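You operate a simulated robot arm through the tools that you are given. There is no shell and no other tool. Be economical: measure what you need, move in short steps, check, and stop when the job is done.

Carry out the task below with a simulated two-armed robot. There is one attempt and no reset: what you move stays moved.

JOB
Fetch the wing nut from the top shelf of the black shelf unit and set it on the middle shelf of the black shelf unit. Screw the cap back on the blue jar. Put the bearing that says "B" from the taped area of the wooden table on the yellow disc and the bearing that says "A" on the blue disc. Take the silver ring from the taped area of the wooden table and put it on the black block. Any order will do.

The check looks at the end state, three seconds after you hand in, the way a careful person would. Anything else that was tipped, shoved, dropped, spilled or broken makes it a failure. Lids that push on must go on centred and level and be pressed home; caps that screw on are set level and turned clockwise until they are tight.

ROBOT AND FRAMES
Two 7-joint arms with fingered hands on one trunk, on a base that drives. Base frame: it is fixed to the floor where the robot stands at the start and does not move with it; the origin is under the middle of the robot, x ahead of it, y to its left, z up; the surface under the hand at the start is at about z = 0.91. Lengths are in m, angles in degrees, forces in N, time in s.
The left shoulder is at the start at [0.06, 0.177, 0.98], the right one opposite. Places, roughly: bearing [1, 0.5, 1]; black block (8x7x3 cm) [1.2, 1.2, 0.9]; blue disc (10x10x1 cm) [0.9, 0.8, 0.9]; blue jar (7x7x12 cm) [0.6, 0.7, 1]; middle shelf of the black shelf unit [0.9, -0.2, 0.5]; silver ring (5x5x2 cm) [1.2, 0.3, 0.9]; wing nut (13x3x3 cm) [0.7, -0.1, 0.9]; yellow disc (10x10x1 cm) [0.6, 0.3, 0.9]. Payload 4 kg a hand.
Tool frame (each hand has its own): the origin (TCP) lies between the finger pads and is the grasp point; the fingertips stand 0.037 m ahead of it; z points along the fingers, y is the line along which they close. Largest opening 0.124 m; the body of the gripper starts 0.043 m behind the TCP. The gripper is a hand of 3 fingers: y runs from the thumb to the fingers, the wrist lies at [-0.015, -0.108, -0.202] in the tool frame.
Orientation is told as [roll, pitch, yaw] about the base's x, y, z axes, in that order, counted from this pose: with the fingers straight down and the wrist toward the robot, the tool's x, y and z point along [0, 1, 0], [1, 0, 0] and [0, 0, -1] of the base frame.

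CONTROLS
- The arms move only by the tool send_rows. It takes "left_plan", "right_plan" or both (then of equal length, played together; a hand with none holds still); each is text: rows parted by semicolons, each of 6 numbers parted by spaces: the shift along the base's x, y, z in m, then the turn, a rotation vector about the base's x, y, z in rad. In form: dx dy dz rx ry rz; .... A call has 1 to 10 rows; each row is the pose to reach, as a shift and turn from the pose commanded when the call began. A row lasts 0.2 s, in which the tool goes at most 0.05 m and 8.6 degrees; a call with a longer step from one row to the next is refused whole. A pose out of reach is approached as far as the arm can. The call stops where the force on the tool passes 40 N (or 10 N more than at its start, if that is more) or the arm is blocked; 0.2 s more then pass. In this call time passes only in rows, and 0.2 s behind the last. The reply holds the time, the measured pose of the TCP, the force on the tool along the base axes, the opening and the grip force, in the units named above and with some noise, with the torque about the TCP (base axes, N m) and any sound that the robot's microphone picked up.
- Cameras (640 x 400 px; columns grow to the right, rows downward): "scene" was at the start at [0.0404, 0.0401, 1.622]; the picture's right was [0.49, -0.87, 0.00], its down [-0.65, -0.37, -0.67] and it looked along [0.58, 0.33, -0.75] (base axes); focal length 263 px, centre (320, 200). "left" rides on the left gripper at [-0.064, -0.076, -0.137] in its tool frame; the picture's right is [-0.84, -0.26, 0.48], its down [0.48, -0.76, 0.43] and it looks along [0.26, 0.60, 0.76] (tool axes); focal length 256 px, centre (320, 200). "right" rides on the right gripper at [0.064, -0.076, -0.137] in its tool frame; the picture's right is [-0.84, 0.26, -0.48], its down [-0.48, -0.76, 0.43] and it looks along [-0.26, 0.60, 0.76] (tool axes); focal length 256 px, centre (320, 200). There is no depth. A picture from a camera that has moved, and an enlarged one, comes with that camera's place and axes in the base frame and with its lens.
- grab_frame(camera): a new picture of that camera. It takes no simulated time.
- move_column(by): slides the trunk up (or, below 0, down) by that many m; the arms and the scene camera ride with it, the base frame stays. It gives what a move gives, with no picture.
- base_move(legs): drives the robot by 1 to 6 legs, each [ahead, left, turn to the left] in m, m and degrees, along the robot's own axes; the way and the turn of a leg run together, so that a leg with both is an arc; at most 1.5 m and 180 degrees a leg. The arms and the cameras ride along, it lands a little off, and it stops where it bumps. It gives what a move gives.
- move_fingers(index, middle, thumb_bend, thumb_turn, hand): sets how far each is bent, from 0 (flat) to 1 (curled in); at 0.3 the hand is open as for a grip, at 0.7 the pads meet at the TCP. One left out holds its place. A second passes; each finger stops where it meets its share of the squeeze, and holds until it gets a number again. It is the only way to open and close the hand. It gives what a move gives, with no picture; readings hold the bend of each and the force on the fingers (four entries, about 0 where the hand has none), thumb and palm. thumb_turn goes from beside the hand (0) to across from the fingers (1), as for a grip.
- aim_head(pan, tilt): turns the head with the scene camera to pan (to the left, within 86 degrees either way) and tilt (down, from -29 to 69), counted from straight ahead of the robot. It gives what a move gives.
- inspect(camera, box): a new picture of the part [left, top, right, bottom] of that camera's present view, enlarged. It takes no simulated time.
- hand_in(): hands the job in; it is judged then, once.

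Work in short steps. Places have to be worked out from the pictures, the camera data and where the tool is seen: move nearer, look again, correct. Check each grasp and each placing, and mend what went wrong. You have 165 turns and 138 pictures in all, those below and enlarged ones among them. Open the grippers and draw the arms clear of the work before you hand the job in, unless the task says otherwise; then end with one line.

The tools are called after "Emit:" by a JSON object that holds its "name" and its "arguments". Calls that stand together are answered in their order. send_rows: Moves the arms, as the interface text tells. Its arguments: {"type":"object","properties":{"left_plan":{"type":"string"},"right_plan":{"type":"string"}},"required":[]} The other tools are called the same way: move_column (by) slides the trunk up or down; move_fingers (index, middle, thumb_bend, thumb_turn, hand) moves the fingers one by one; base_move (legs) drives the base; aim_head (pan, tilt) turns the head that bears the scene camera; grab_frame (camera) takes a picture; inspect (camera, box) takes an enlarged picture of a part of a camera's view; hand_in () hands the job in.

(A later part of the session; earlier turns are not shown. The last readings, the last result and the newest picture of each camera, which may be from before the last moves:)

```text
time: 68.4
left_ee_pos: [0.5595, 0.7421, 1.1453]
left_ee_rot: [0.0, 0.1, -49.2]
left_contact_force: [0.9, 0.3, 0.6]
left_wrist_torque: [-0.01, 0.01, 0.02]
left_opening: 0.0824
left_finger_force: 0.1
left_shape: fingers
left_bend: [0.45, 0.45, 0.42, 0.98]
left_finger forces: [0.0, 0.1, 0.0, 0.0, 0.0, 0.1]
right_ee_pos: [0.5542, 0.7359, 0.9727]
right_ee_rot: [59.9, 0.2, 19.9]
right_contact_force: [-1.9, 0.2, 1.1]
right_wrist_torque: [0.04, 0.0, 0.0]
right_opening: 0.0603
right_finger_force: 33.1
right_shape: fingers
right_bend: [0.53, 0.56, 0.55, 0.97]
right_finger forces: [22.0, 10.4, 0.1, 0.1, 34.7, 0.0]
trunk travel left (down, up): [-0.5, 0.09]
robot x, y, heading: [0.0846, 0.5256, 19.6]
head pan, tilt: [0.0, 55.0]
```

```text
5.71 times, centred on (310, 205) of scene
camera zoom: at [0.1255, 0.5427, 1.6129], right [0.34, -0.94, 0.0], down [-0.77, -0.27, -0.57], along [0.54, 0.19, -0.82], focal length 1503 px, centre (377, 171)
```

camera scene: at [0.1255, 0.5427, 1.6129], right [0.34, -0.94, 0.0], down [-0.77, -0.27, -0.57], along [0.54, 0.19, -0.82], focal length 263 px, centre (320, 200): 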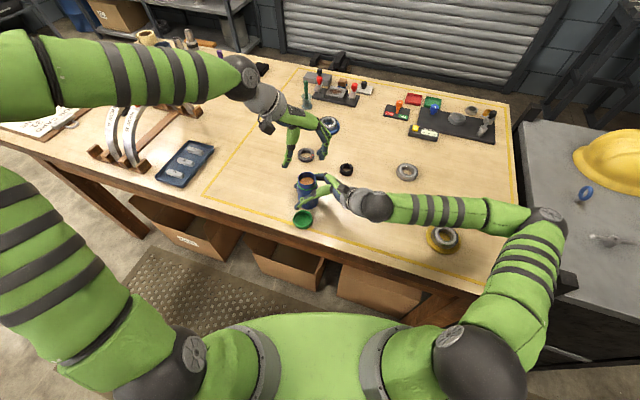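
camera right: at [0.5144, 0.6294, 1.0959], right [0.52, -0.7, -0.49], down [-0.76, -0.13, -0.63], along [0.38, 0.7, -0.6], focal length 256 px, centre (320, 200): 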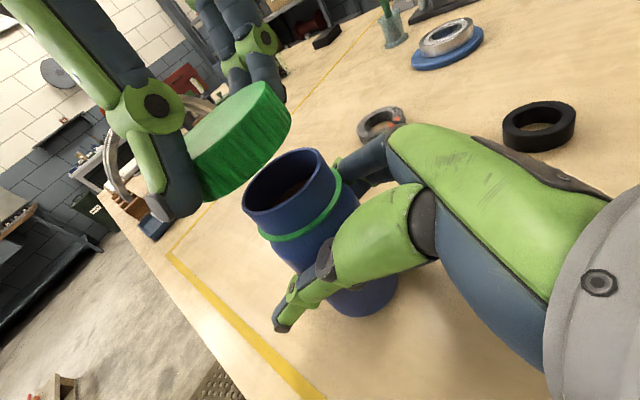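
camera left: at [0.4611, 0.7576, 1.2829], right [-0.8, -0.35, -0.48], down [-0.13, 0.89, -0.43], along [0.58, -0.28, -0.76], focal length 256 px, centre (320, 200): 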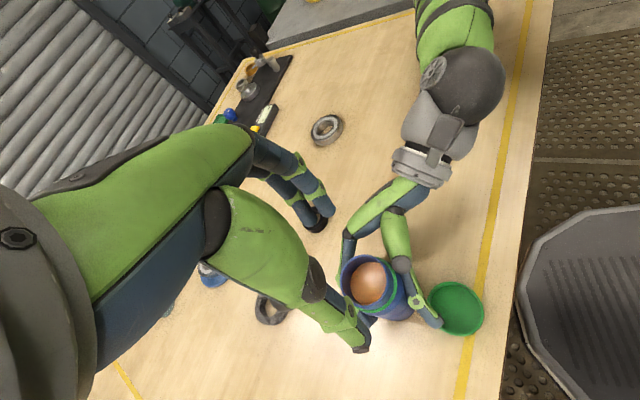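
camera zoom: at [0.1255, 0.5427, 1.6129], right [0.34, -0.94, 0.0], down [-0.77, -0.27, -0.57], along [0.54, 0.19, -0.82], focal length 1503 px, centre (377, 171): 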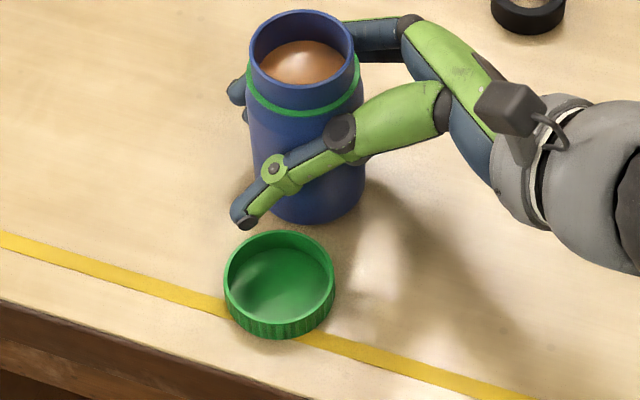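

The cap lies open side up at about (0.490, 0.730), so it must be flipped. Plan: the left hand pinches its wall (thumb inside), turns it on edge facing right, and the right hand takes it across its closed side. First I free the right hand from the jar and back it off along its approach line.

Emit:
{"name": "move_fingers", "arguments": {"hand": "right", "index": 0.3, "middle": 0.3, "thumb_bend": 0.3}}

Emit:
{"name": "send_rows", "arguments": {"right_plan": "0.008 -0.023 0.012 0 0 0; 0.016 -0.046 0.024 0 0 0; 0.024 -0.069 0.037 0 0 0; 0.033 -0.092 0.049 0 0 0; 0.041 -0.115 0.062 0 0 0; 0.05 -0.14 0.075 0 0 0; 0.06 -0.165 0.088 0 0 0", "left_plan": "-0.01 0 0 0 0 -0.06; -0.02 -0.005 0 0 0 -0.12; -0.03 -0.01 0 0 0 -0.18; -0.04 -0.018 0 0 0 -0.24; -0.05 -0.027 0 0 0 -0.3; -0.06 -0.036 0 0 0 -0.363; -0.06 -0.038 0 0 0 -0.363"}}

Emit:
{"name": "move_fingers", "arguments": {"hand": "left", "index": 0.5, "middle": 0.5, "thumb_bend": 0.5}}

Emit:
{"name": "inspect", "arguments": {"camera": "scene", "box": [260, 150, 380, 240]}}

Emit:
{"name": "grab_frame", "arguments": {"camera": "left"}}

```text
time: 69.4
left_ee_pos: [0.5601, 0.741, 1.1457]
left_ee_rot: [0.0, 0.1, -49.1]
left_contact_force: [-0.3, 0.7, 0.8]
left_wrist_torque: [0.01, 0.0, -0.03]
left_opening: 0.0822
left_finger_force: 0.0
left_shape: fingers
left_bend: [0.45, 0.45, 0.42, 0.98]
left_finger forces: [0.1, 0.1, 0.1, 0.1, 0.0, 0.0]
right_ee_pos: [0.5545, 0.7356, 0.9725]
right_ee_rot: [60.0, 0.2, 19.7]
right_contact_force: [-0.2, 0.0, -0.2]
right_wrist_torque: [0.0, -0.04, 0.0]
right_opening: 0.1233
right_finger_force: 0.1
right_shape: fingers
right_bend: [0.3, 0.3, 0.3, 0.97]
right_finger forces: [0.1, 0.0, 0.0, 0.0, 0.0, 0.1]
trunk travel left (down, up): [-0.5, 0.09]
robot x, y, heading: [0.0858, 0.5255, 19.5]
head pan, tilt: [0.0, 55.0]
```

```text
time: 71.0
left_ee_pos: [0.5, 0.7037, 1.148]
left_ee_rot: [-0.1, 0.1, -70.0]
left_contact_force: [0.1, 0.0, -0.1]
left_wrist_torque: [0.01, -0.01, -0.01]
left_opening: 0.0822
left_finger_force: 0.1
left_shape: fingers
left_bend: [0.45, 0.45, 0.42, 0.98]
left_finger forces: [0.1, 0.0, 0.1, 0.1, 0.0, 0.0]
right_ee_pos: [0.6146, 0.5689, 1.0594]
right_ee_rot: [59.9, 0.3, 19.9]
right_contact_force: [-0.5, 0.2, 0.2]
right_wrist_torque: [0.02, -0.02, 0.03]
right_opening: 0.1231
right_finger_force: 0.0
right_shape: fingers
right_bend: [0.3, 0.3, 0.3, 0.98]
right_finger forces: [0.0, 0.0, 0.0, 0.0, 0.0, 0.0]
trunk travel left (down, up): [-0.5, 0.09]
robot x, y, heading: [0.0811, 0.5235, 19.8]
head pan, tilt: [0.0, 55.0]
```

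```text
time: 72.0
left_ee_pos: [0.5006, 0.7042, 1.148]
left_ee_rot: [0.0, 0.1, -69.9]
left_contact_force: [0.2, 0.4, 0.0]
left_wrist_torque: [0.01, 0.02, 0.0]
left_opening: 0.0624
left_finger_force: 0.1
left_shape: fingers
left_bend: [0.5, 0.5, 0.5, 0.98]
left_finger forces: [0.1, 0.0, 0.1, 0.0, 0.1, 0.0]
right_ee_pos: [0.6155, 0.57, 1.0588]
right_ee_rot: [59.9, 0.3, 19.8]
right_contact_force: [0.2, -0.2, -0.7]
right_wrist_torque: [-0.02, 0.02, 0.02]
right_opening: 0.1232
right_finger_force: 0.1
right_shape: fingers
right_bend: [0.3, 0.3, 0.3, 0.98]
right_finger forces: [0.1, 0.0, 0.0, 0.0, 0.1, 0.0]
trunk travel left (down, up): [-0.5, 0.09]
robot x, y, heading: [0.0907, 0.5277, 19.2]
head pan, tilt: [0.0, 55.0]
```

```text
4.44 times, centred on (320, 195) of scene
camera zoom: at [0.1258, 0.5427, 1.613], right [0.34, -0.94, 0.0], down [-0.77, -0.27, -0.57], along [0.54, 0.19, -0.82], focal length 1169 px, centre (320, 222)
```

zoom: 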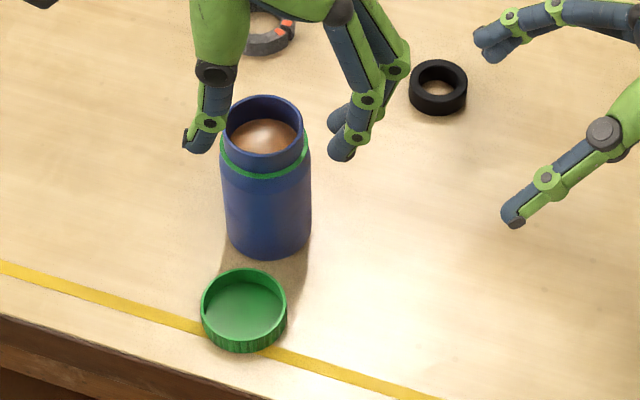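

```text
51 pictures are left
camera left: at [0.4131, 0.7543, 1.2838], right [-0.87, -0.05, -0.48], down [0.19, 0.88, -0.43], along [0.44, -0.47, -0.76], focal length 256 px, centre (320, 200)
```

left: 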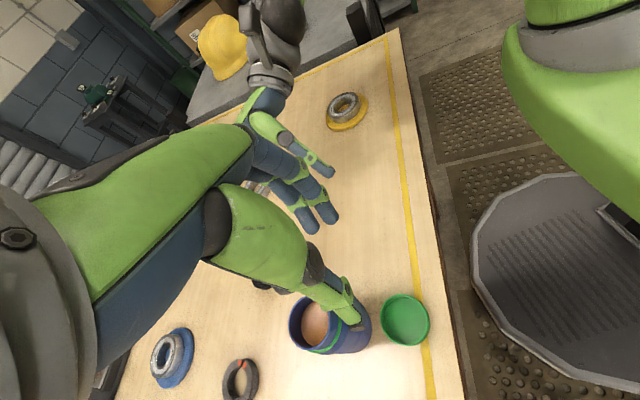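

The cap is where I judged it. I lower the left hand so the thumb goes inside the cup and the fingers outside its right wall.

Emit:
{"name": "send_rows", "arguments": {"left_plan": "0 0 -0.04 0 0 0; 0 0 -0.08 0 0 0; 0 0 -0.12 0 0 0; 0 0 -0.15 0 0 0; 0 0 -0.17 0 0 0"}}

Emit:
{"name": "inspect", "arguments": {"camera": "scene", "box": [270, 170, 350, 240]}}

```text
time: 73.2
left_ee_pos: [0.5007, 0.7049, 0.9779]
left_ee_rot: [0.0, 0.1, -69.9]
left_contact_force: [-0.8, 0.6, -0.2]
left_wrist_torque: [-0.02, 0.0, 0.01]
left_opening: 0.0626
left_finger_force: 0.0
left_shape: fingers
left_bend: [0.5, 0.5, 0.5, 0.98]
left_finger forces: [0.1, 0.0, 0.0, 0.0, 0.0, 0.0]
right_ee_pos: [0.6161, 0.57, 1.0584]
right_ee_rot: [59.9, 0.4, 19.7]
right_contact_force: [0.7, 0.0, -1.4]
right_wrist_torque: [0.03, 0.02, 0.0]
right_opening: 0.1231
right_finger_force: 0.1
right_shape: fingers
right_bend: [0.3, 0.3, 0.3, 0.98]
right_finger forces: [0.0, 0.0, 0.0, 0.0, 0.0, 0.0]
trunk travel left (down, up): [-0.5, 0.09]
robot x, y, heading: [0.0868, 0.5239, 19.7]
head pan, tilt: [0.0, 55.0]
```

```text
5.71 times, centred on (310, 205) of scene
camera zoom: at [0.126, 0.5428, 1.613], right [0.34, -0.94, 0.0], down [-0.77, -0.27, -0.57], along [0.54, 0.19, -0.82], focal length 1503 px, centre (377, 171)
```

zoom: 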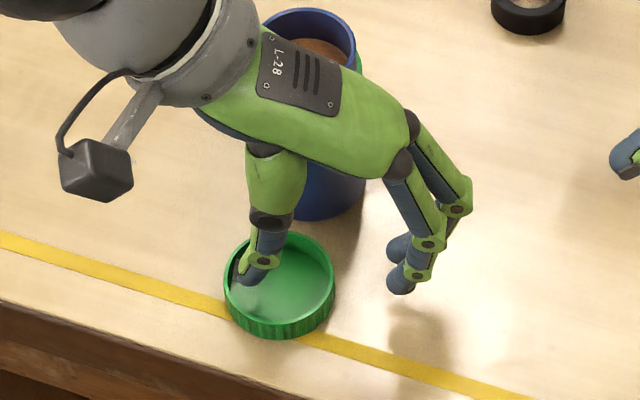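

The thumb is inside the cup and the fingers outside. I shift 4 mm right, lower to about 0.961 and close.

Emit:
{"name": "send_rows", "arguments": {"left_plan": "0.001 -0.004 -0.006 0 0 0; 0.001 -0.004 -0.012 0 0 0; 0.001 -0.004 -0.0165 0 0 0"}}

Emit:
{"name": "move_fingers", "arguments": {"hand": "left", "index": 0.75, "middle": 0.75, "thumb_bend": 0.75}}

Emit:
{"name": "send_rows", "arguments": {"left_plan": "0 0 0.01 0 0 0; 0 0 0.03 0 0 0; 0 0 0.06 0 0 0"}}

Emit:
{"name": "inspect", "arguments": {"camera": "scene", "box": [270, 160, 350, 230]}}

```text
time: 74.0
left_ee_pos: [0.502, 0.7003, 0.9609]
left_ee_rot: [0.0, 0.1, -69.9]
left_contact_force: [0.4, 0.2, 0.2]
left_wrist_torque: [0.01, 0.01, 0.02]
left_opening: 0.0626
left_finger_force: 0.1
left_shape: fingers
left_bend: [0.5, 0.5, 0.5, 0.98]
left_finger forces: [0.0, 0.0, 0.1, 0.0, 0.0, 0.1]
right_ee_pos: [0.6157, 0.569, 1.0597]
right_ee_rot: [59.9, 0.4, 19.8]
right_contact_force: [0.2, 0.3, -0.3]
right_wrist_torque: [0.02, -0.03, 0.03]
right_opening: 0.123
right_finger_force: 0.2
right_shape: fingers
right_bend: [0.3, 0.3, 0.3, 0.98]
right_finger forces: [0.0, 0.0, 0.0, 0.0, 0.1, 0.0]
trunk travel left (down, up): [-0.5, 0.09]
robot x, y, heading: [0.0856, 0.5262, 19.6]
head pan, tilt: [0.0, 55.0]
```

```text
time: 75.0
left_ee_pos: [0.5013, 0.7009, 0.9608]
left_ee_rot: [0.0, 0.1, -69.9]
left_contact_force: [0.3, -0.2, 0.7]
left_wrist_torque: [-0.01, -0.02, -0.01]
left_opening: 0.0
left_finger_force: 0.0
left_shape: fingers
left_bend: [0.73, 0.75, 0.72, 0.97]
left_finger forces: [0.0, 0.0, 0.1, 0.0, 0.1, 0.0]
right_ee_pos: [0.6151, 0.5699, 1.0582]
right_ee_rot: [59.9, 0.4, 19.7]
right_contact_force: [-0.3, -0.2, 0.2]
right_wrist_torque: [0.02, 0.0, 0.01]
right_opening: 0.1234
right_finger_force: 0.0
right_shape: fingers
right_bend: [0.3, 0.3, 0.3, 0.98]
right_finger forces: [0.1, 0.0, 0.1, 0.0, 0.1, 0.0]
trunk travel left (down, up): [-0.5, 0.09]
robot x, y, heading: [0.0809, 0.5282, 19.6]
head pan, tilt: [0.0, 55.0]
```

```text
time: 75.8
left_ee_pos: [0.5011, 0.6989, 1.0222]
left_ee_rot: [0.0, 0.1, -70.0]
left_contact_force: [-1.0, -1.1, 0.9]
left_wrist_torque: [-0.06, 0.01, 0.02]
left_opening: 0.0
left_finger_force: 0.0
left_shape: fingers
left_bend: [0.73, 0.75, 0.72, 0.97]
left_finger forces: [0.0, 0.1, 0.0, 0.0, 0.0, 0.1]
right_ee_pos: [0.6164, 0.5704, 1.058]
right_ee_rot: [59.9, 0.2, 19.8]
right_contact_force: [-0.7, 0.0, -0.1]
right_wrist_torque: [-0.03, -0.02, 0.01]
right_opening: 0.1232
right_finger_force: 0.1
right_shape: fingers
right_bend: [0.3, 0.3, 0.3, 0.98]
right_finger forces: [0.0, 0.0, 0.0, 0.1, 0.0, 0.0]
trunk travel left (down, up): [-0.5, 0.09]
robot x, y, heading: [0.081, 0.5261, 19.6]
head pan, tilt: [0.0, 55.0]
```

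```text
5.71 times, centred on (310, 195) of scene
camera zoom: at [0.1254, 0.5425, 1.613], right [0.34, -0.94, 0.0], down [-0.77, -0.27, -0.57], along [0.54, 0.19, -0.82], focal length 1503 px, centre (377, 229)
```

zoom: 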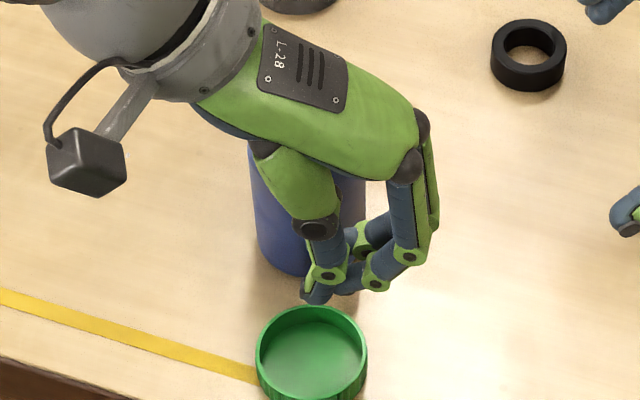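

The pinch closed just above the wall (the tips draw up as they curl). The cap has slid to about (0.484, 0.708). I open to a narrow gap and go lower this time.

Emit:
{"name": "move_fingers", "arguments": {"hand": "left", "index": 0.57, "middle": 0.57, "thumb_bend": 0.57}}

Emit:
{"name": "send_rows", "arguments": {"left_plan": "-0.003 -0.008 0 0 0 0; -0.0065 -0.0175 0 0 0 0; -0.0065 -0.0175 -0.03 0 0 0; -0.0065 -0.0175 -0.045 0 0 0"}}

Emit:
{"name": "inspect", "arguments": {"camera": "scene", "box": [280, 185, 340, 238]}}

```text
time: 76.8
left_ee_pos: [0.4998, 0.6995, 1.0208]
left_ee_rot: [0.0, 0.0, -69.8]
left_contact_force: [-0.5, -0.4, 0.5]
left_wrist_torque: [-0.01, -0.01, 0.01]
left_opening: 0.0432
left_finger_force: 0.0
left_shape: fingers
left_bend: [0.56, 0.56, 0.56, 0.97]
left_finger forces: [0.1, 0.0, 0.0, 0.0, 0.0, 0.0]
right_ee_pos: [0.616, 0.5702, 1.0593]
right_ee_rot: [60.0, 0.3, 19.8]
right_contact_force: [0.6, 0.6, 0.7]
right_wrist_torque: [0.02, 0.0, -0.01]
right_opening: 0.1233
right_finger_force: 0.1
right_shape: fingers
right_bend: [0.3, 0.3, 0.3, 0.98]
right_finger forces: [0.0, 0.0, 0.0, 0.1, 0.0, 0.0]
trunk travel left (down, up): [-0.5, 0.09]
robot x, y, heading: [0.0831, 0.529, 19.3]
head pan, tilt: [0.0, 55.0]
```

```text
time: 77.8
left_ee_pos: [0.4938, 0.6816, 0.9761]
left_ee_rot: [0.1, 0.1, -69.8]
left_contact_force: [0.0, -0.7, 0.3]
left_wrist_torque: [0.01, 0.0, -0.02]
left_opening: 0.0434
left_finger_force: 0.1
left_shape: fingers
left_bend: [0.56, 0.56, 0.56, 0.97]
left_finger forces: [0.0, 0.1, 0.0, 0.0, 0.1, 0.1]
right_ee_pos: [0.616, 0.5694, 1.0583]
right_ee_rot: [60.0, 0.3, 19.8]
right_contact_force: [0.8, -0.3, 0.2]
right_wrist_torque: [0.0, 0.01, 0.01]
right_opening: 0.1233
right_finger_force: 0.2
right_shape: fingers
right_bend: [0.3, 0.3, 0.3, 0.98]
right_finger forces: [0.0, 0.0, 0.0, 0.1, 0.1, 0.1]
trunk travel left (down, up): [-0.5, 0.09]
robot x, y, heading: [0.0839, 0.5205, 19.6]
head pan, tilt: [0.0, 55.0]
```

```text
7.55 times, centred on (310, 212) of scene
camera zoom: at [0.1259, 0.5428, 1.613], right [0.34, -0.94, 0.0], down [-0.77, -0.27, -0.57], along [0.54, 0.19, -0.82], focal length 1985 px, centre (396, 113)
```

zoom: 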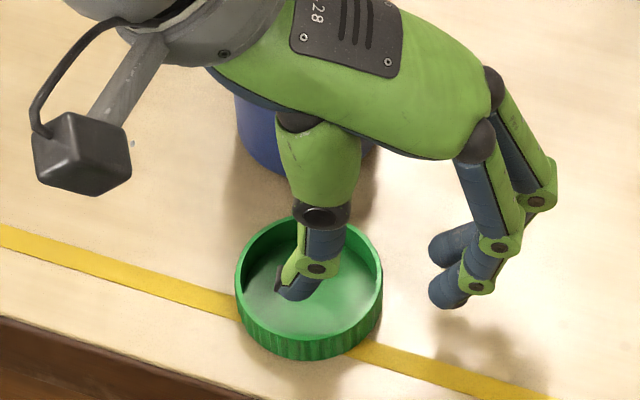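

Thumb is inside the cup, fingers outside. I lower to about 0.952 and close.

Emit:
{"name": "send_rows", "arguments": {"left_plan": "0.001 -0.003 -0.01 0 0 0; 0.001 -0.003 -0.017 0 0 0; 0.001 -0.003 -0.023 0 0 0"}}

Emit:
{"name": "move_fingers", "arguments": {"hand": "left", "index": 0.66, "middle": 0.66, "thumb_bend": 0.66}}

```text
time: 78.6
left_ee_pos: [0.4962, 0.6798, 0.9541]
left_ee_rot: [0.2, 0.1, -70.0]
left_contact_force: [-0.1, -1.1, 7.7]
left_wrist_torque: [0.16, 0.11, 0.02]
left_opening: 0.0439
left_finger_force: 3.4
left_shape: fingers
left_bend: [0.56, 0.56, 0.56, 0.97]
left_finger forces: [0.0, 0.0, 0.0, 0.0, 7.7, 0.1]
right_ee_pos: [0.6159, 0.568, 1.0602]
right_ee_rot: [60.0, 0.3, 19.7]
right_contact_force: [-0.6, -0.8, -0.3]
right_wrist_torque: [0.0, 0.01, -0.04]
right_opening: 0.1228
right_finger_force: 0.1
right_shape: fingers
right_bend: [0.3, 0.3, 0.3, 0.98]
right_finger forces: [0.0, 0.0, 0.1, 0.0, 0.0, 0.1]
trunk travel left (down, up): [-0.5, 0.09]
robot x, y, heading: [0.0836, 0.5312, 19.4]
head pan, tilt: [0.0, 55.0]
```

```text
time: 79.6
left_ee_pos: [0.4962, 0.6791, 0.9533]
left_ee_rot: [-0.1, 0.0, -69.9]
left_contact_force: [-0.2, 2.5, 3.0]
left_wrist_torque: [0.15, 0.05, 0.01]
left_opening: 0.0175
left_finger_force: 2.6
left_shape: fingers
left_bend: [0.66, 0.65, 0.65, 0.98]
left_finger forces: [0.1, 0.7, 0.0, 0.1, 2.8, 0.1]
right_ee_pos: [0.6153, 0.5705, 1.0581]
right_ee_rot: [59.9, 0.3, 19.8]
right_contact_force: [-0.3, -0.2, 0.8]
right_wrist_torque: [-0.03, 0.04, 0.0]
right_opening: 0.1233
right_finger_force: 0.1
right_shape: fingers
right_bend: [0.3, 0.3, 0.3, 0.98]
right_finger forces: [0.1, 0.1, 0.0, 0.0, 0.0, 0.0]
trunk travel left (down, up): [-0.5, 0.09]
robot x, y, heading: [0.0823, 0.5261, 19.5]
head pan, tilt: [0.0, 55.0]
```

The tips rise as they curl, so I lower 6 mm more and squeeze.

Emit:
{"name": "send_rows", "arguments": {"left_plan": "0 0 -0.003 0 0 0; 0 0 -0.006 0 0 0"}}

Emit:
{"name": "move_fingers", "arguments": {"hand": "left", "index": 0.78, "middle": 0.78, "thumb_bend": 0.78}}

Emit:
{"name": "send_rows", "arguments": {"left_plan": "0 0 0.02 0 0 0; 0 0 0.06 0 0 0; 0 0 0.1 0 0 0; 0 0 0.14 0 0 0; 0 0 0.18 0 0 0"}}

Emit:
{"name": "inspect", "arguments": {"camera": "scene", "box": [270, 140, 370, 230]}}

```text
time: 80.3
left_ee_pos: [0.4964, 0.6776, 0.9496]
left_ee_rot: [0.8, -0.4, -70.0]
left_contact_force: [-3.7, 4.1, 60.0]
left_wrist_torque: [1.23, 0.98, -0.01]
left_opening: 0.0196
left_finger_force: 29.6
left_shape: fingers
left_bend: [0.66, 0.66, 0.65, 0.97]
left_finger forces: [0.1, 0.0, 0.1, 0.0, 59.9, 0.1]
right_ee_pos: [0.6141, 0.5688, 1.0564]
right_ee_rot: [60.0, 0.2, 19.9]
right_contact_force: [0.4, -0.2, 0.2]
right_wrist_torque: [0.03, -0.01, 0.0]
right_opening: 0.1236
right_finger_force: 0.0
right_shape: fingers
right_bend: [0.3, 0.3, 0.3, 0.98]
right_finger forces: [0.0, 0.1, 0.0, 0.1, 0.0, 0.0]
trunk travel left (down, up): [-0.5, 0.09]
robot x, y, heading: [0.0875, 0.5296, 19.7]
head pan, tilt: [0.0, 55.0]
stopped in row 2 (left hand): the force on the tool passed its limit at 42 N (the readings are from after the stop); the commanded pose is now the measured one
```

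```text
time: 80.7
left_ee_pos: [0.4991, 0.6762, 0.9496]
left_ee_rot: [1.2, -0.6, -69.9]
left_contact_force: [-8.4, 6.4, 74.6]
left_wrist_torque: [2.1, 1.73, -0.2]
left_opening: 0.0139
left_finger_force: 53.0
left_shape: fingers
left_bend: [0.72, 0.71, 0.65, 0.96]
left_finger forces: [9.2, 8.6, 0.1, 0.0, 88.2, 0.0]
right_ee_pos: [0.6123, 0.5689, 1.0536]
right_ee_rot: [59.9, 0.1, 19.9]
right_contact_force: [-0.7, 0.8, 0.5]
right_wrist_torque: [-0.01, 0.0, 0.0]
right_opening: 0.1234
right_finger_force: 0.0
right_shape: fingers
right_bend: [0.3, 0.3, 0.3, 0.98]
right_finger forces: [0.0, 0.0, 0.0, 0.0, 0.0, 0.0]
trunk travel left (down, up): [-0.5, 0.09]
robot x, y, heading: [0.0796, 0.5255, 19.6]
head pan, tilt: [0.0, 55.0]
stopped (left hand): the force on the tool passed its limit at 73 N (the readings are from after the stop); the commanded pose is now the measured one
```

```text
time: 81.9
left_ee_pos: [0.4985, 0.6763, 1.1224]
left_ee_rot: [0.7, -0.3, -69.8]
left_contact_force: [0.0, 0.2, -0.4]
left_wrist_torque: [0.0, 0.04, 0.02]
left_opening: 0.0
left_finger_force: 14.7
left_shape: fingers
left_bend: [0.73, 0.74, 0.72, 0.96]
left_finger forces: [12.4, 1.6, 0.0, 0.0, 15.6, 0.0]
right_ee_pos: [0.6153, 0.5698, 1.0509]
right_ee_rot: [59.8, 0.3, 19.8]
right_contact_force: [-0.4, 0.0, -0.4]
right_wrist_torque: [0.03, 0.01, -0.02]
right_opening: 0.1233
right_finger_force: 0.0
right_shape: fingers
right_bend: [0.3, 0.3, 0.3, 0.98]
right_finger forces: [0.0, 0.0, 0.0, 0.1, 0.0, 0.0]
trunk travel left (down, up): [-0.5, 0.09]
robot x, y, heading: [0.0841, 0.5285, 19.6]
head pan, tilt: [0.0, 55.0]
```

```text
4.44 times, centred on (320, 185) of scene
camera zoom: at [0.1252, 0.5425, 1.613], right [0.34, -0.94, 0.0], down [-0.77, -0.27, -0.57], along [0.54, 0.19, -0.82], focal length 1169 px, centre (320, 267)
```

zoom: 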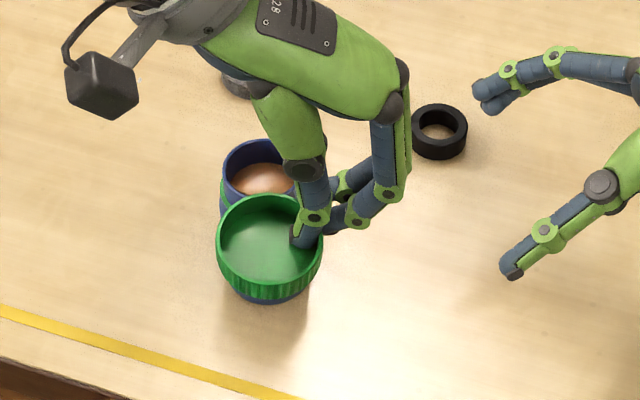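

The cap is pinched and lifted. Now I rotate the left hand so it points to the right, turning the cap on edge with its closed side facing the right hand.

Emit:
{"name": "send_rows", "arguments": {"left_plan": "0 0.005 0.01 -0.141 -0.051 0; 0 0.01 0.02 -0.282 -0.103 0; 0 0.015 0.03 -0.423 -0.154 0; 0 0.02 0.04 -0.564 -0.205 0; 0 0.025 0.05 -0.705 -0.257 0; 0 0.03 0.06 -0.846 -0.308 0; 0 0.035 0.07 -0.987 -0.359 0; 0 0.04 0.08 -1.128 -0.41 0; 0 0.045 0.08 -1.269 -0.462 0; 0 0.05 0.08 -1.41 -0.513 0"}}

Emit:
{"name": "grab_frame", "arguments": {"camera": "scene"}}

```text
time: 84.1
left_ee_pos: [0.4995, 0.7285, 1.2036]
left_ee_rot: [-0.3, -86.4, -68.9]
left_contact_force: [1.0, -0.6, 0.0]
left_wrist_torque: [0.03, -0.02, -0.01]
left_opening: 0.0001
left_finger_force: 14.4
left_shape: fingers
left_bend: [0.73, 0.74, 0.72, 0.95]
left_finger forces: [12.7, 1.2, 0.0, 0.0, 14.9, 0.1]
right_ee_pos: [0.6158, 0.5695, 1.0517]
right_ee_rot: [59.9, 0.4, 19.9]
right_contact_force: [-0.8, 0.3, 0.7]
right_wrist_torque: [-0.02, -0.01, -0.01]
right_opening: 0.1233
right_finger_force: 0.1
right_shape: fingers
right_bend: [0.3, 0.3, 0.3, 0.98]
right_finger forces: [0.0, 0.0, 0.1, 0.1, 0.0, 0.0]
trunk travel left (down, up): [-0.5, 0.09]
robot x, y, heading: [0.0823, 0.529, 19.6]
head pan, tilt: [0.0, 55.0]
```

```text
46 pictures are left
camera scene: at [0.1259, 0.5428, 1.6131], right [0.34, -0.94, 0.0], down [-0.77, -0.27, -0.57], along [0.54, 0.19, -0.82], focal length 263 px, centre (320, 200)
```

scene: 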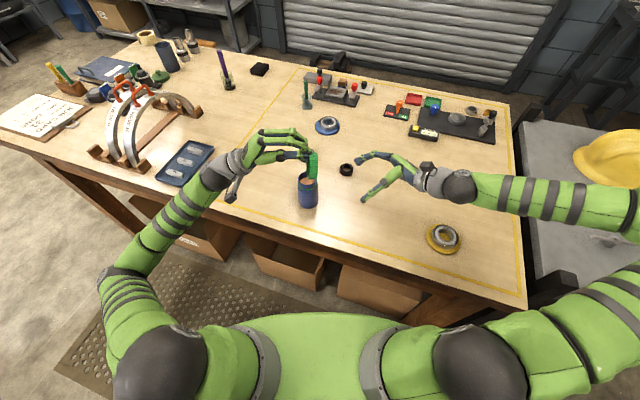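

The cap is on edge, closed side toward the right hand. I turn the right hand level too and bring it to a stand-off facing the cap.

Emit:
{"name": "send_rows", "arguments": {"right_plan": "-0.016 0 0.03 0.108 0.039 0; -0.033 0 0.06 0.217 0.078 0; -0.05 0.005 0.09 0.325 0.117 0; -0.066 0.012 0.121 0.433 0.156 0"}}

Emit:
{"name": "inspect", "arguments": {"camera": "scene", "box": [240, 110, 400, 220]}}

Emit:
{"name": "grab_frame", "arguments": {"camera": "right"}}

```text
time: 85.1
left_ee_pos: [0.5, 0.7275, 1.2031]
left_ee_rot: [-1.0, -86.3, -68.2]
left_contact_force: [-0.3, 0.2, 0.4]
left_wrist_torque: [0.01, -0.04, 0.02]
left_opening: 0.0
left_finger_force: 14.6
left_shape: fingers
left_bend: [0.73, 0.74, 0.72, 0.95]
left_finger forces: [12.7, 1.1, 0.1, 0.0, 14.8, 0.0]
right_ee_pos: [0.5516, 0.5822, 1.175]
right_ee_rot: [86.4, 0.2, 19.9]
right_contact_force: [-0.1, 0.4, 0.9]
right_wrist_torque: [0.0, 0.03, 0.02]
right_opening: 0.1231
right_finger_force: 0.0
right_shape: fingers
right_bend: [0.3, 0.3, 0.3, 0.98]
right_finger forces: [0.1, 0.1, 0.1, 0.0, 0.0, 0.0]
trunk travel left (down, up): [-0.5, 0.09]
robot x, y, heading: [0.0808, 0.5251, 19.6]
head pan, tilt: [0.0, 55.0]
```

```text
3.64 times, centred on (320, 165) of scene
camera zoom: at [0.1258, 0.5428, 1.613], right [0.34, -0.94, 0.0], down [-0.77, -0.27, -0.57], along [0.54, 0.19, -0.82], focal length 956 px, centre (320, 327)
```

zoom: 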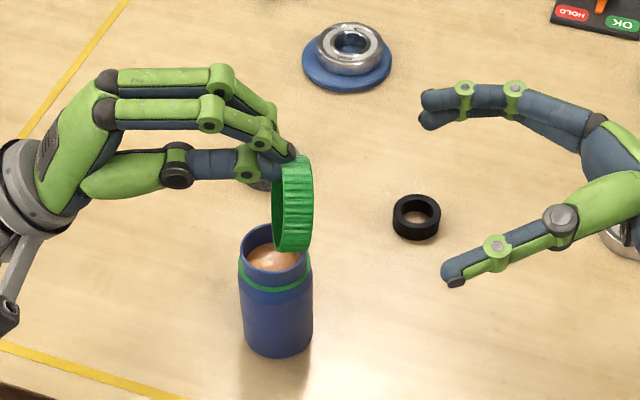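

```text
44 pictures are left
camera right: at [0.5265, 0.433, 1.2465], right [0.42, -0.42, -0.81], down [-0.85, 0.12, -0.51], along [0.31, 0.9, -0.31], focal length 256 px, centre (320, 200)
```

right: 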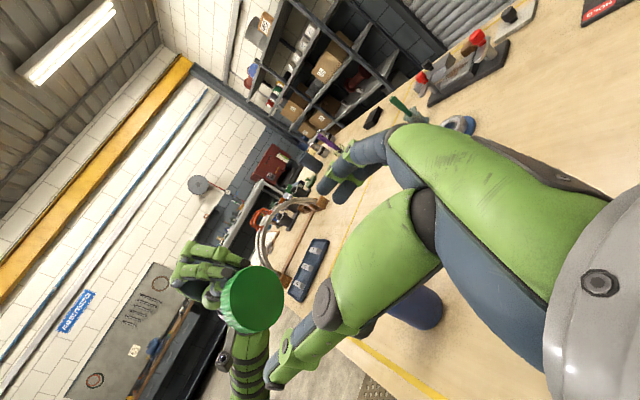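

The cap's closed face is at about (0.495, 0.690, 1.173). I shift the right hand 17 mm sideways and advance so its fingertips straddle the cap.

Emit:
{"name": "send_rows", "arguments": {"right_plan": "-0.016 -0.006 -0.001 0 0 0; -0.026 0.022 -0.001 0 0 0; -0.036 0.05 -0.001 0 0 0; -0.047 0.081 -0.001 0 0 0"}}

Emit:
{"name": "inspect", "arguments": {"camera": "scene", "box": [270, 120, 370, 195]}}

Emit:
{"name": "grab_frame", "arguments": {"camera": "right"}}

```text
time: 86.1
left_ee_pos: [0.5007, 0.7275, 1.2029]
left_ee_rot: [-1.2, -86.2, -68.3]
left_contact_force: [-0.1, 0.2, -0.2]
left_wrist_torque: [-0.01, -0.05, 0.02]
left_opening: 0.0
left_finger_force: 13.9
left_shape: fingers
left_bend: [0.73, 0.74, 0.72, 0.95]
left_finger forces: [12.8, 1.2, 0.0, 0.0, 14.8, 0.0]
right_ee_pos: [0.5211, 0.671, 1.1745]
right_ee_rot: [86.3, 0.3, 20.1]
right_contact_force: [-0.7, -0.4, -0.1]
right_wrist_torque: [0.02, -0.01, 0.03]
right_opening: 0.1235
right_finger_force: 0.0
right_shape: fingers
right_bend: [0.3, 0.3, 0.3, 0.98]
right_finger forces: [0.0, 0.0, 0.0, 0.1, 0.0, 0.0]
right hand out of reach, approached as far as the arm can: row 1, 2, 3, 4
trunk travel left (down, up): [-0.5, 0.09]
robot x, y, heading: [0.0881, 0.5267, 19.9]
head pan, tilt: [0.0, 55.0]
```

```text
5.33 times, centred on (320, 158) of scene
camera zoom: at [0.1258, 0.5434, 1.613], right [0.34, -0.94, 0.0], down [-0.77, -0.27, -0.57], along [0.54, 0.19, -0.82], focal length 1403 px, centre (320, 427)
```

zoom: 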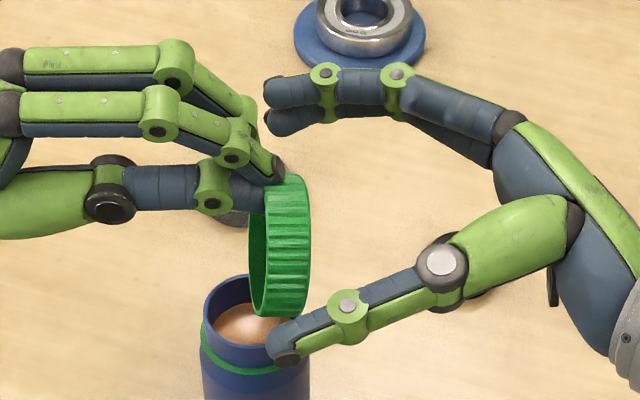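

```text
42 pictures are left
camera right: at [0.4966, 0.5207, 1.2467], right [0.42, -0.42, -0.81], down [-0.85, 0.12, -0.51], along [0.3, 0.9, -0.31], focal length 256 px, centre (320, 200)
```

right: 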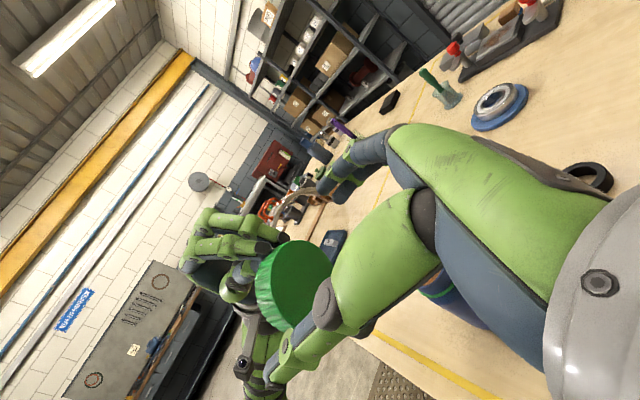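

The right arm is at its near limit, so I move the left hand with the cap 17 mm sideways into the right hand's centre instead.

Emit:
{"name": "send_rows", "arguments": {"left_plan": "0.008 0.003 0 0 0 0; 0.016 0.006 0 0 0 0; 0.0165 0.006 0 0 0 0"}}

Emit:
{"name": "move_fingers", "arguments": {"hand": "right", "index": 0.5, "middle": 0.5, "thumb_bend": 0.5}}

Emit:
{"name": "inspect", "arguments": {"camera": "scene", "box": [270, 120, 370, 195]}}

```text
time: 86.9
left_ee_pos: [0.5159, 0.7337, 1.2029]
left_ee_rot: [-1.3, -86.3, -68.1]
left_contact_force: [0.1, -0.6, -0.3]
left_wrist_torque: [-0.01, -0.03, -0.01]
left_opening: 0.0001
left_finger_force: 14.5
left_shape: fingers
left_bend: [0.73, 0.74, 0.72, 0.95]
left_finger forces: [12.7, 1.3, 0.0, 0.0, 14.7, 0.0]
right_ee_pos: [0.5216, 0.6696, 1.1741]
right_ee_rot: [86.3, 0.4, 20.1]
right_contact_force: [0.3, 0.1, 0.0]
right_wrist_torque: [0.02, 0.0, -0.01]
right_opening: 0.1231
right_finger_force: 0.1
right_shape: fingers
right_bend: [0.3, 0.3, 0.3, 0.98]
right_finger forces: [0.1, 0.0, 0.0, 0.0, 0.1, 0.0]
trunk travel left (down, up): [-0.5, 0.09]
robot x, y, heading: [0.0842, 0.5298, 19.5]
head pan, tilt: [0.0, 55.0]
```

```text
time: 87.9
left_ee_pos: [0.5162, 0.7328, 1.2028]
left_ee_rot: [-1.0, -86.3, -68.2]
left_contact_force: [1.3, 1.1, -0.3]
left_wrist_torque: [0.01, -0.07, 0.05]
left_opening: 0.0
left_finger_force: 15.8
left_shape: fingers
left_bend: [0.73, 0.74, 0.72, 0.95]
left_finger forces: [12.2, 4.1, 0.0, 0.0, 15.0, 0.0]
right_ee_pos: [0.5216, 0.6697, 1.1753]
right_ee_rot: [86.3, 0.3, 20.2]
right_contact_force: [-1.9, -1.6, 0.3]
right_wrist_torque: [-0.01, 0.0, 0.07]
right_opening: 0.0648
right_finger_force: 1.0
right_shape: fingers
right_bend: [0.5, 0.5, 0.5, 0.98]
right_finger forces: [0.0, 0.0, 0.1, 0.0, 2.3, 0.0]
trunk travel left (down, up): [-0.5, 0.09]
robot x, y, heading: [0.0862, 0.5278, 19.4]
head pan, tilt: [0.0, 55.0]
```

```text
5.33 times, centred on (320, 158) of scene
camera zoom: at [0.1257, 0.5429, 1.613], right [0.34, -0.94, 0.0], down [-0.77, -0.27, -0.57], along [0.54, 0.19, -0.82], focal length 1403 px, centre (320, 427)
```

zoom: 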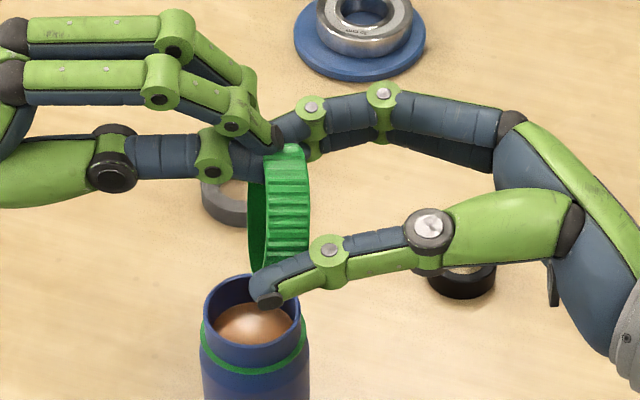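

The right fingers straddle the cap. I close them on it.

Emit:
{"name": "move_fingers", "arguments": {"hand": "right", "index": 0.64, "middle": 0.64, "thumb_bend": 0.64}}

Emit:
{"name": "inspect", "arguments": {"camera": "scene", "box": [280, 130, 350, 185]}}

```text
time: 88.9
left_ee_pos: [0.5161, 0.7354, 1.2037]
left_ee_rot: [-1.3, -86.3, -67.9]
left_contact_force: [2.0, 10.4, 3.4]
left_wrist_torque: [0.11, 0.01, 0.16]
left_opening: 0.0
left_finger_force: 19.8
left_shape: fingers
left_bend: [0.73, 0.74, 0.72, 0.95]
left_finger forces: [13.1, 7.2, 0.0, 0.0, 19.7, 0.0]
right_ee_pos: [0.5218, 0.6702, 1.1735]
right_ee_rot: [86.3, 0.3, 20.2]
right_contact_force: [-2.8, -10.6, -3.7]
right_wrist_torque: [-0.02, -0.04, 0.09]
right_opening: 0.0577
right_finger_force: 24.0
right_shape: fingers
right_bend: [0.56, 0.57, 0.55, 0.97]
right_finger forces: [10.3, 9.8, 0.0, 0.0, 27.7, 0.0]
trunk travel left (down, up): [-0.5, 0.09]
robot x, y, heading: [0.0828, 0.5314, 19.8]
head pan, tilt: [0.0, 55.0]
```

```text
7.27 times, centred on (315, 158) of scene
camera zoom: at [0.1257, 0.5429, 1.613], right [0.34, -0.94, 0.0], down [-0.77, -0.27, -0.57], along [0.54, 0.19, -0.82], focal length 1913 px, centre (356, 509)
```

zoom: 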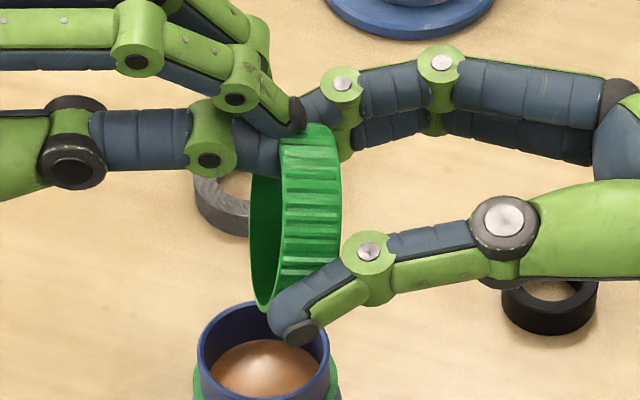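

The right hand holds the cap at 24 N. I open the left hand and withdraw it along its axis.

Emit:
{"name": "move_fingers", "arguments": {"hand": "left", "index": 0.55, "middle": 0.55, "thumb_bend": 0.62}}

Emit:
{"name": "send_rows", "arguments": {"left_plan": "-0.01 0.028 0 0 0 0; -0.02 0.056 0 0 0 0; -0.03 0.084 0 0 0 0; -0.045 0.125 0 0 0 0; -0.06 0.165 0 0 0 0"}}

Emit:
{"name": "inspect", "arguments": {"camera": "scene", "box": [270, 120, 370, 195]}}

```text
time: 89.9
left_ee_pos: [0.5169, 0.734, 1.2031]
left_ee_rot: [-1.0, -86.3, -68.4]
left_contact_force: [-5.9, 9.5, 8.2]
left_wrist_torque: [-0.16, 0.01, -0.08]
left_opening: 0.0251
left_finger_force: 6.9
left_shape: fingers
left_bend: [0.55, 0.55, 0.65, 0.97]
left_finger forces: [0.1, 0.0, 0.0, 0.0, 13.1, 0.0]
right_ee_pos: [0.5215, 0.6692, 1.1736]
right_ee_rot: [86.2, 0.2, 20.0]
right_contact_force: [6.0, -8.4, -9.4]
right_wrist_torque: [-0.16, 0.09, -0.24]
right_opening: 0.0581
right_finger_force: 25.7
right_shape: fingers
right_bend: [0.55, 0.57, 0.56, 0.97]
right_finger forces: [13.9, 12.3, 0.0, 0.0, 24.5, 0.0]
trunk travel left (down, up): [-0.5, 0.09]
robot x, y, heading: [0.0812, 0.5229, 19.8]
head pan, tilt: [0.0, 55.0]
```

```text
time: 91.1
left_ee_pos: [0.4535, 0.8996, 1.202]
left_ee_rot: [-0.8, -86.3, -68.8]
left_contact_force: [-0.1, 0.7, 0.7]
left_wrist_torque: [0.02, 0.0, 0.0]
left_opening: 0.0352
left_finger_force: 0.1
left_shape: fingers
left_bend: [0.55, 0.55, 0.62, 0.98]
left_finger forces: [0.0, 0.0, 0.1, 0.0, 0.0, 0.0]
right_ee_pos: [0.5217, 0.6698, 1.1737]
right_ee_rot: [86.2, 0.3, 20.2]
right_contact_force: [0.4, 0.2, 0.0]
right_wrist_torque: [-0.01, -0.02, -0.02]
right_opening: 0.0578
right_finger_force: 22.2
right_shape: fingers
right_bend: [0.55, 0.57, 0.56, 0.96]
right_finger forces: [11.7, 10.9, 0.0, 0.1, 22.3, 0.0]
trunk travel left (down, up): [-0.5, 0.09]
robot x, y, heading: [0.0856, 0.5269, 19.5]
head pan, tilt: [0.0, 55.0]
```

```text
5.33 times, centred on (320, 158) of scene
camera zoom: at [0.1254, 0.5431, 1.613], right [0.34, -0.94, 0.0], down [-0.77, -0.27, -0.57], along [0.54, 0.19, -0.82], focal length 1403 px, centre (320, 427)
```

zoom: 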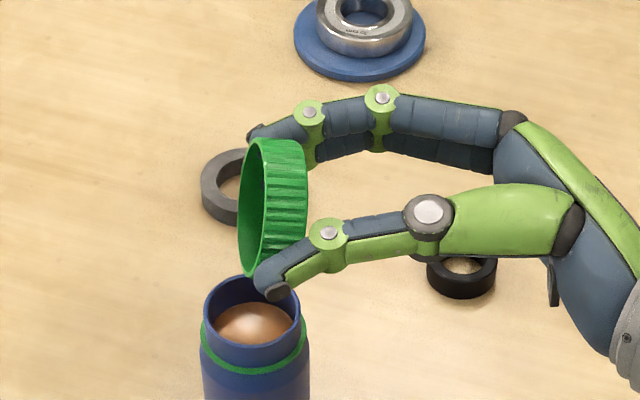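

Handover done. Now I rotate the right hand back to pointing down, which puts the cap open side down, while the left hand rotates about its axis so that it can hold the jar from the left.

Emit:
{"name": "send_rows", "arguments": {"right_plan": "0.006 0 0.005 -0.141 -0.051 0; 0.012 0 0.01 -0.282 -0.102 0; 0.018 0 0.015 -0.423 -0.153 0; 0.024 0 0.02 -0.564 -0.204 0; 0.03 0 0.026 -0.705 -0.255 0; 0.036 0 0.026 -0.846 -0.306 0; 0.042 0 0.026 -0.987 -0.357 0; 0.048 0 0.026 -1.128 -0.408 0; 0.055 0 0.026 -1.269 -0.459 0; 0.055 0 0.026 -1.405 -0.507 0", "left_plan": "0 0.005 0 -0.05 0.14 0; 0 0.01 0 -0.1 0.28 0; 0 0.015 0 -0.151 0.42 0; 0 0.02 0 -0.202 0.56 0; 0 0.025 0 -0.252 0.70 0; 0 0.03 0 -0.302 0.84 0; 0 0.035 0 -0.353 0.98 0; 0 0.04 0 -0.403 1.12 0; 0 0.045 0 -0.453 1.26 0; 0 0.05 0 -0.504 1.40 0"}}

Emit:
{"name": "grab_frame", "arguments": {"camera": "scene"}}

```text
time: 93.5
left_ee_pos: [0.4542, 0.9508, 1.1989]
left_ee_rot: [-88.9, -4.5, 16.2]
left_contact_force: [0.1, -0.1, -0.6]
left_wrist_torque: [0.0, 0.03, 0.02]
left_opening: 0.0352
left_finger_force: 0.0
left_shape: fingers
left_bend: [0.55, 0.55, 0.62, 0.98]
left_finger forces: [0.0, 0.0, 0.1, 0.0, 0.0, 0.0]
right_ee_pos: [0.5791, 0.6604, 1.2297]
right_ee_rot: [11.1, 0.5, 20.1]
right_contact_force: [-0.3, 0.4, 0.2]
right_wrist_torque: [-0.04, -0.06, -0.01]
right_opening: 0.0567
right_finger_force: 21.4
right_shape: fingers
right_bend: [0.55, 0.57, 0.57, 0.96]
right_finger forces: [11.1, 10.4, 0.0, 0.1, 20.9, 0.1]
right hand out of reach, approached as far as the arm can: row 5, 6, 7, 8, 9
trunk travel left (down, up): [-0.5, 0.09]
robot x, y, heading: [0.0829, 0.5278, 19.7]
head pan, tilt: [0.0, 55.0]
stopped in row 10 (right hand): the arm was blocked; the commanded pose is now the measured one
```

```text
38 pictures are left
camera scene: at [0.1236, 0.5442, 1.6129], right [0.34, -0.94, 0.0], down [-0.77, -0.28, -0.57], along [0.54, 0.19, -0.82], focal length 263 px, centre (320, 200)
```

scene: 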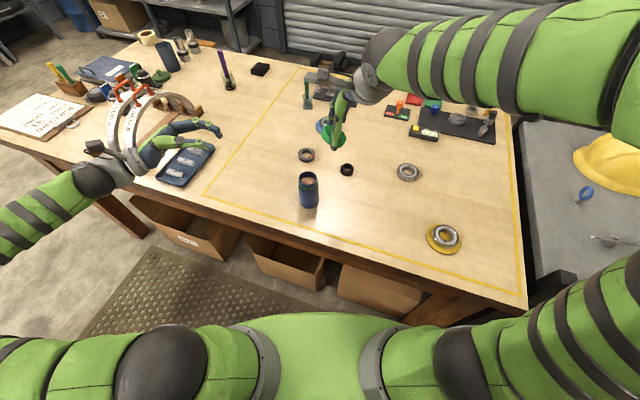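

Both rotations worked. I open the left hand, tilt it 30° down, and move it to a stand-off left of the jar; the right hand completes its rotation.

Emit:
{"name": "move_fingers", "arguments": {"hand": "left", "index": 0.3, "middle": 0.3, "thumb_bend": 0.3}}

Emit:
{"name": "send_rows", "arguments": {"left_plan": "0.012 -0.018 -0.033 0.098 0.06 0; 0.024 -0.037 -0.066 0.196 0.12 0; 0.037 -0.055 -0.099 0.294 0.17 0; 0.049 -0.074 -0.132 0.392 0.2 0; 0.061 -0.093 -0.164 0.47 0.22 0", "right_plan": "0 0.005 -0.005 -0.05 -0.018 0; 0 0.01 -0.01 -0.1 -0.036 0; 0 0.015 -0.015 -0.15 -0.054 0; 0 0.02 -0.02 -0.182 -0.066 0; 0 0.02 -0.02 -0.182 -0.066 0"}}

Emit:
{"name": "inspect", "arguments": {"camera": "scene", "box": [240, 100, 380, 220]}}

```text
time: 94.5
left_ee_pos: [0.4562, 0.9482, 1.2007]
left_ee_rot: [-88.9, -4.5, 16.1]
left_contact_force: [-0.3, 0.4, -0.2]
left_wrist_torque: [0.03, 0.0, -0.01]
left_opening: 0.1233
left_finger_force: 0.1
left_shape: fingers
left_bend: [0.3, 0.3, 0.3, 0.98]
left_finger forces: [0.1, 0.0, 0.0, 0.1, 0.0, 0.0]
right_ee_pos: [0.5814, 0.6596, 1.2284]
right_ee_rot: [11.1, 0.5, 20.1]
right_contact_force: [-0.6, 0.7, 0.2]
right_wrist_torque: [0.01, 0.02, 0.01]
right_opening: 0.0565
right_finger_force: 21.8
right_shape: fingers
right_bend: [0.55, 0.57, 0.57, 0.96]
right_finger forces: [11.2, 10.3, 0.0, 0.1, 20.9, 0.1]
trunk travel left (down, up): [-0.5, 0.09]
robot x, y, heading: [0.0828, 0.5241, 19.6]
head pan, tilt: [0.0, 55.0]
```

```text
time: 95.7
left_ee_pos: [0.5178, 0.856, 1.0365]
left_ee_rot: [-59.4, 0.6, 15.2]
left_contact_force: [0.5, 0.8, -0.3]
left_wrist_torque: [0.01, -0.01, 0.0]
left_opening: 0.1231
left_finger_force: 0.0
left_shape: fingers
left_bend: [0.3, 0.3, 0.3, 0.98]
left_finger forces: [0.0, 0.0, 0.0, 0.0, 0.1, 0.0]
right_ee_pos: [0.5806, 0.6806, 1.2087]
right_ee_rot: [-0.1, 0.6, 20.0]
right_contact_force: [-0.4, -0.4, -0.4]
right_wrist_torque: [0.03, -0.02, 0.01]
right_opening: 0.0564
right_finger_force: 20.8
right_shape: fingers
right_bend: [0.55, 0.57, 0.57, 0.96]
right_finger forces: [11.3, 10.5, 0.0, 0.1, 20.9, 0.0]
trunk travel left (down, up): [-0.5, 0.09]
robot x, y, heading: [0.0838, 0.5252, 19.3]
head pan, tilt: [0.0, 55.0]
```

```text
3.33 times, centred on (310, 160) of scene
camera zoom: at [0.1261, 0.5428, 1.613], right [0.34, -0.94, 0.0], down [-0.77, -0.28, -0.57], along [0.54, 0.19, -0.82], focal length 877 px, centre (353, 333)
```

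zoom: 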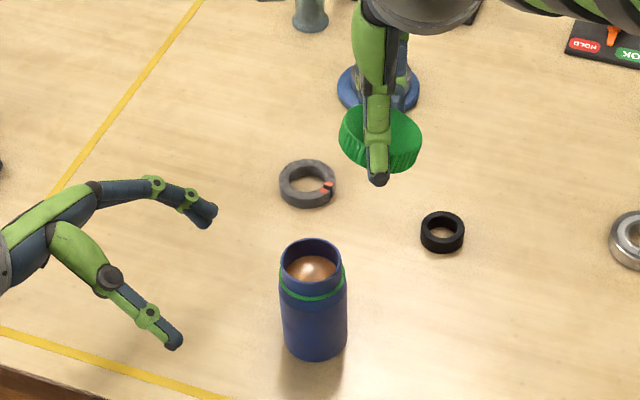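

The cap sits tilted in the right grip. I zoom to measure the tilt.

Emit:
{"name": "inspect", "arguments": {"camera": "scene", "box": [300, 110, 350, 155]}}

```text
8.89 times, centred on (325, 132) of scene
camera zoom: at [0.1261, 0.5428, 1.613], right [0.34, -0.94, 0.0], down [-0.77, -0.28, -0.57], along [0.54, 0.19, -0.82], focal length 2338 px, centre (276, 800)
```

zoom: 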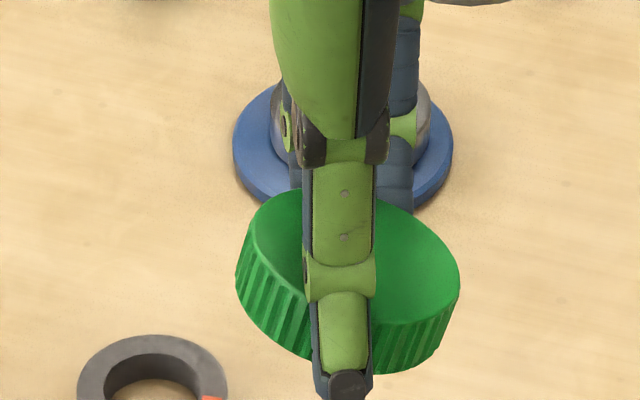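

Measured tilt is about 15°. Rather than fight it, I level the cap, set it down right side up on free table at about (0.60, 0.60), and re-grasp it cleanly.

Emit:
{"name": "send_rows", "arguments": {"right_plan": "0.005 -0.02 -0.03 -0.095 -0.092 0; 0.01 -0.04 -0.06 -0.19 -0.184 0; 0.015 -0.06 -0.095 -0.19 -0.184 0; 0.02 -0.08 -0.13 -0.19 -0.184 0; 0.02 -0.08 -0.17 -0.19 -0.184 0; 0.02 -0.08 -0.21 -0.19 -0.184 0; 0.02 -0.08 -0.235 -0.19 -0.184 0"}}

Emit:
{"name": "inspect", "arguments": {"camera": "scene", "box": [310, 130, 380, 190]}}

```text
time: 97.3
left_ee_pos: [0.5174, 0.8548, 1.0389]
left_ee_rot: [-59.6, 0.6, 15.1]
left_contact_force: [0.1, 0.6, 0.1]
left_wrist_torque: [-0.02, 0.02, 0.0]
left_opening: 0.1232
left_finger_force: 0.1
left_shape: fingers
left_bend: [0.3, 0.3, 0.3, 0.98]
left_finger forces: [0.0, 0.1, 0.1, 0.0, 0.1, 0.0]
right_ee_pos: [0.6005, 0.6007, 0.9743]
right_ee_rot: [-13.9, -5.5, 20.6]
right_contact_force: [0.1, -0.1, -0.5]
right_wrist_torque: [0.01, -0.04, -0.01]
right_opening: 0.0562
right_finger_force: 21.0
right_shape: fingers
right_bend: [0.55, 0.57, 0.57, 0.96]
right_finger forces: [10.9, 10.3, 0.1, 0.1, 20.4, 0.1]
trunk travel left (down, up): [-0.5, 0.09]
robot x, y, heading: [0.0825, 0.5264, 20.0]
head pan, tilt: [0.0, 55.0]
```

```text
6.67 times, centred on (345, 160) of scene
camera zoom: at [0.1255, 0.5433, 1.613], right [0.34, -0.94, 0.0], down [-0.77, -0.28, -0.57], along [0.54, 0.19, -0.82], focal length 1753 px, centre (153, 467)
```

zoom: 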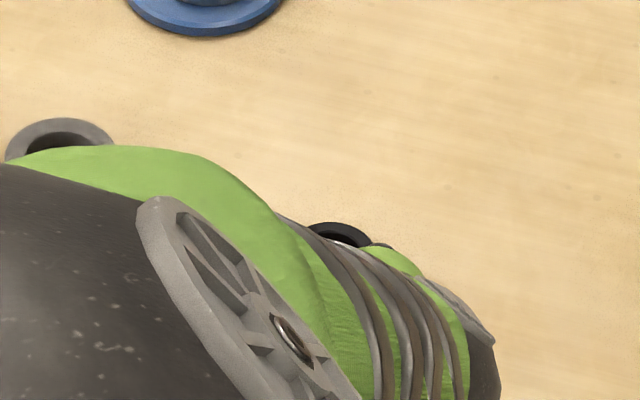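

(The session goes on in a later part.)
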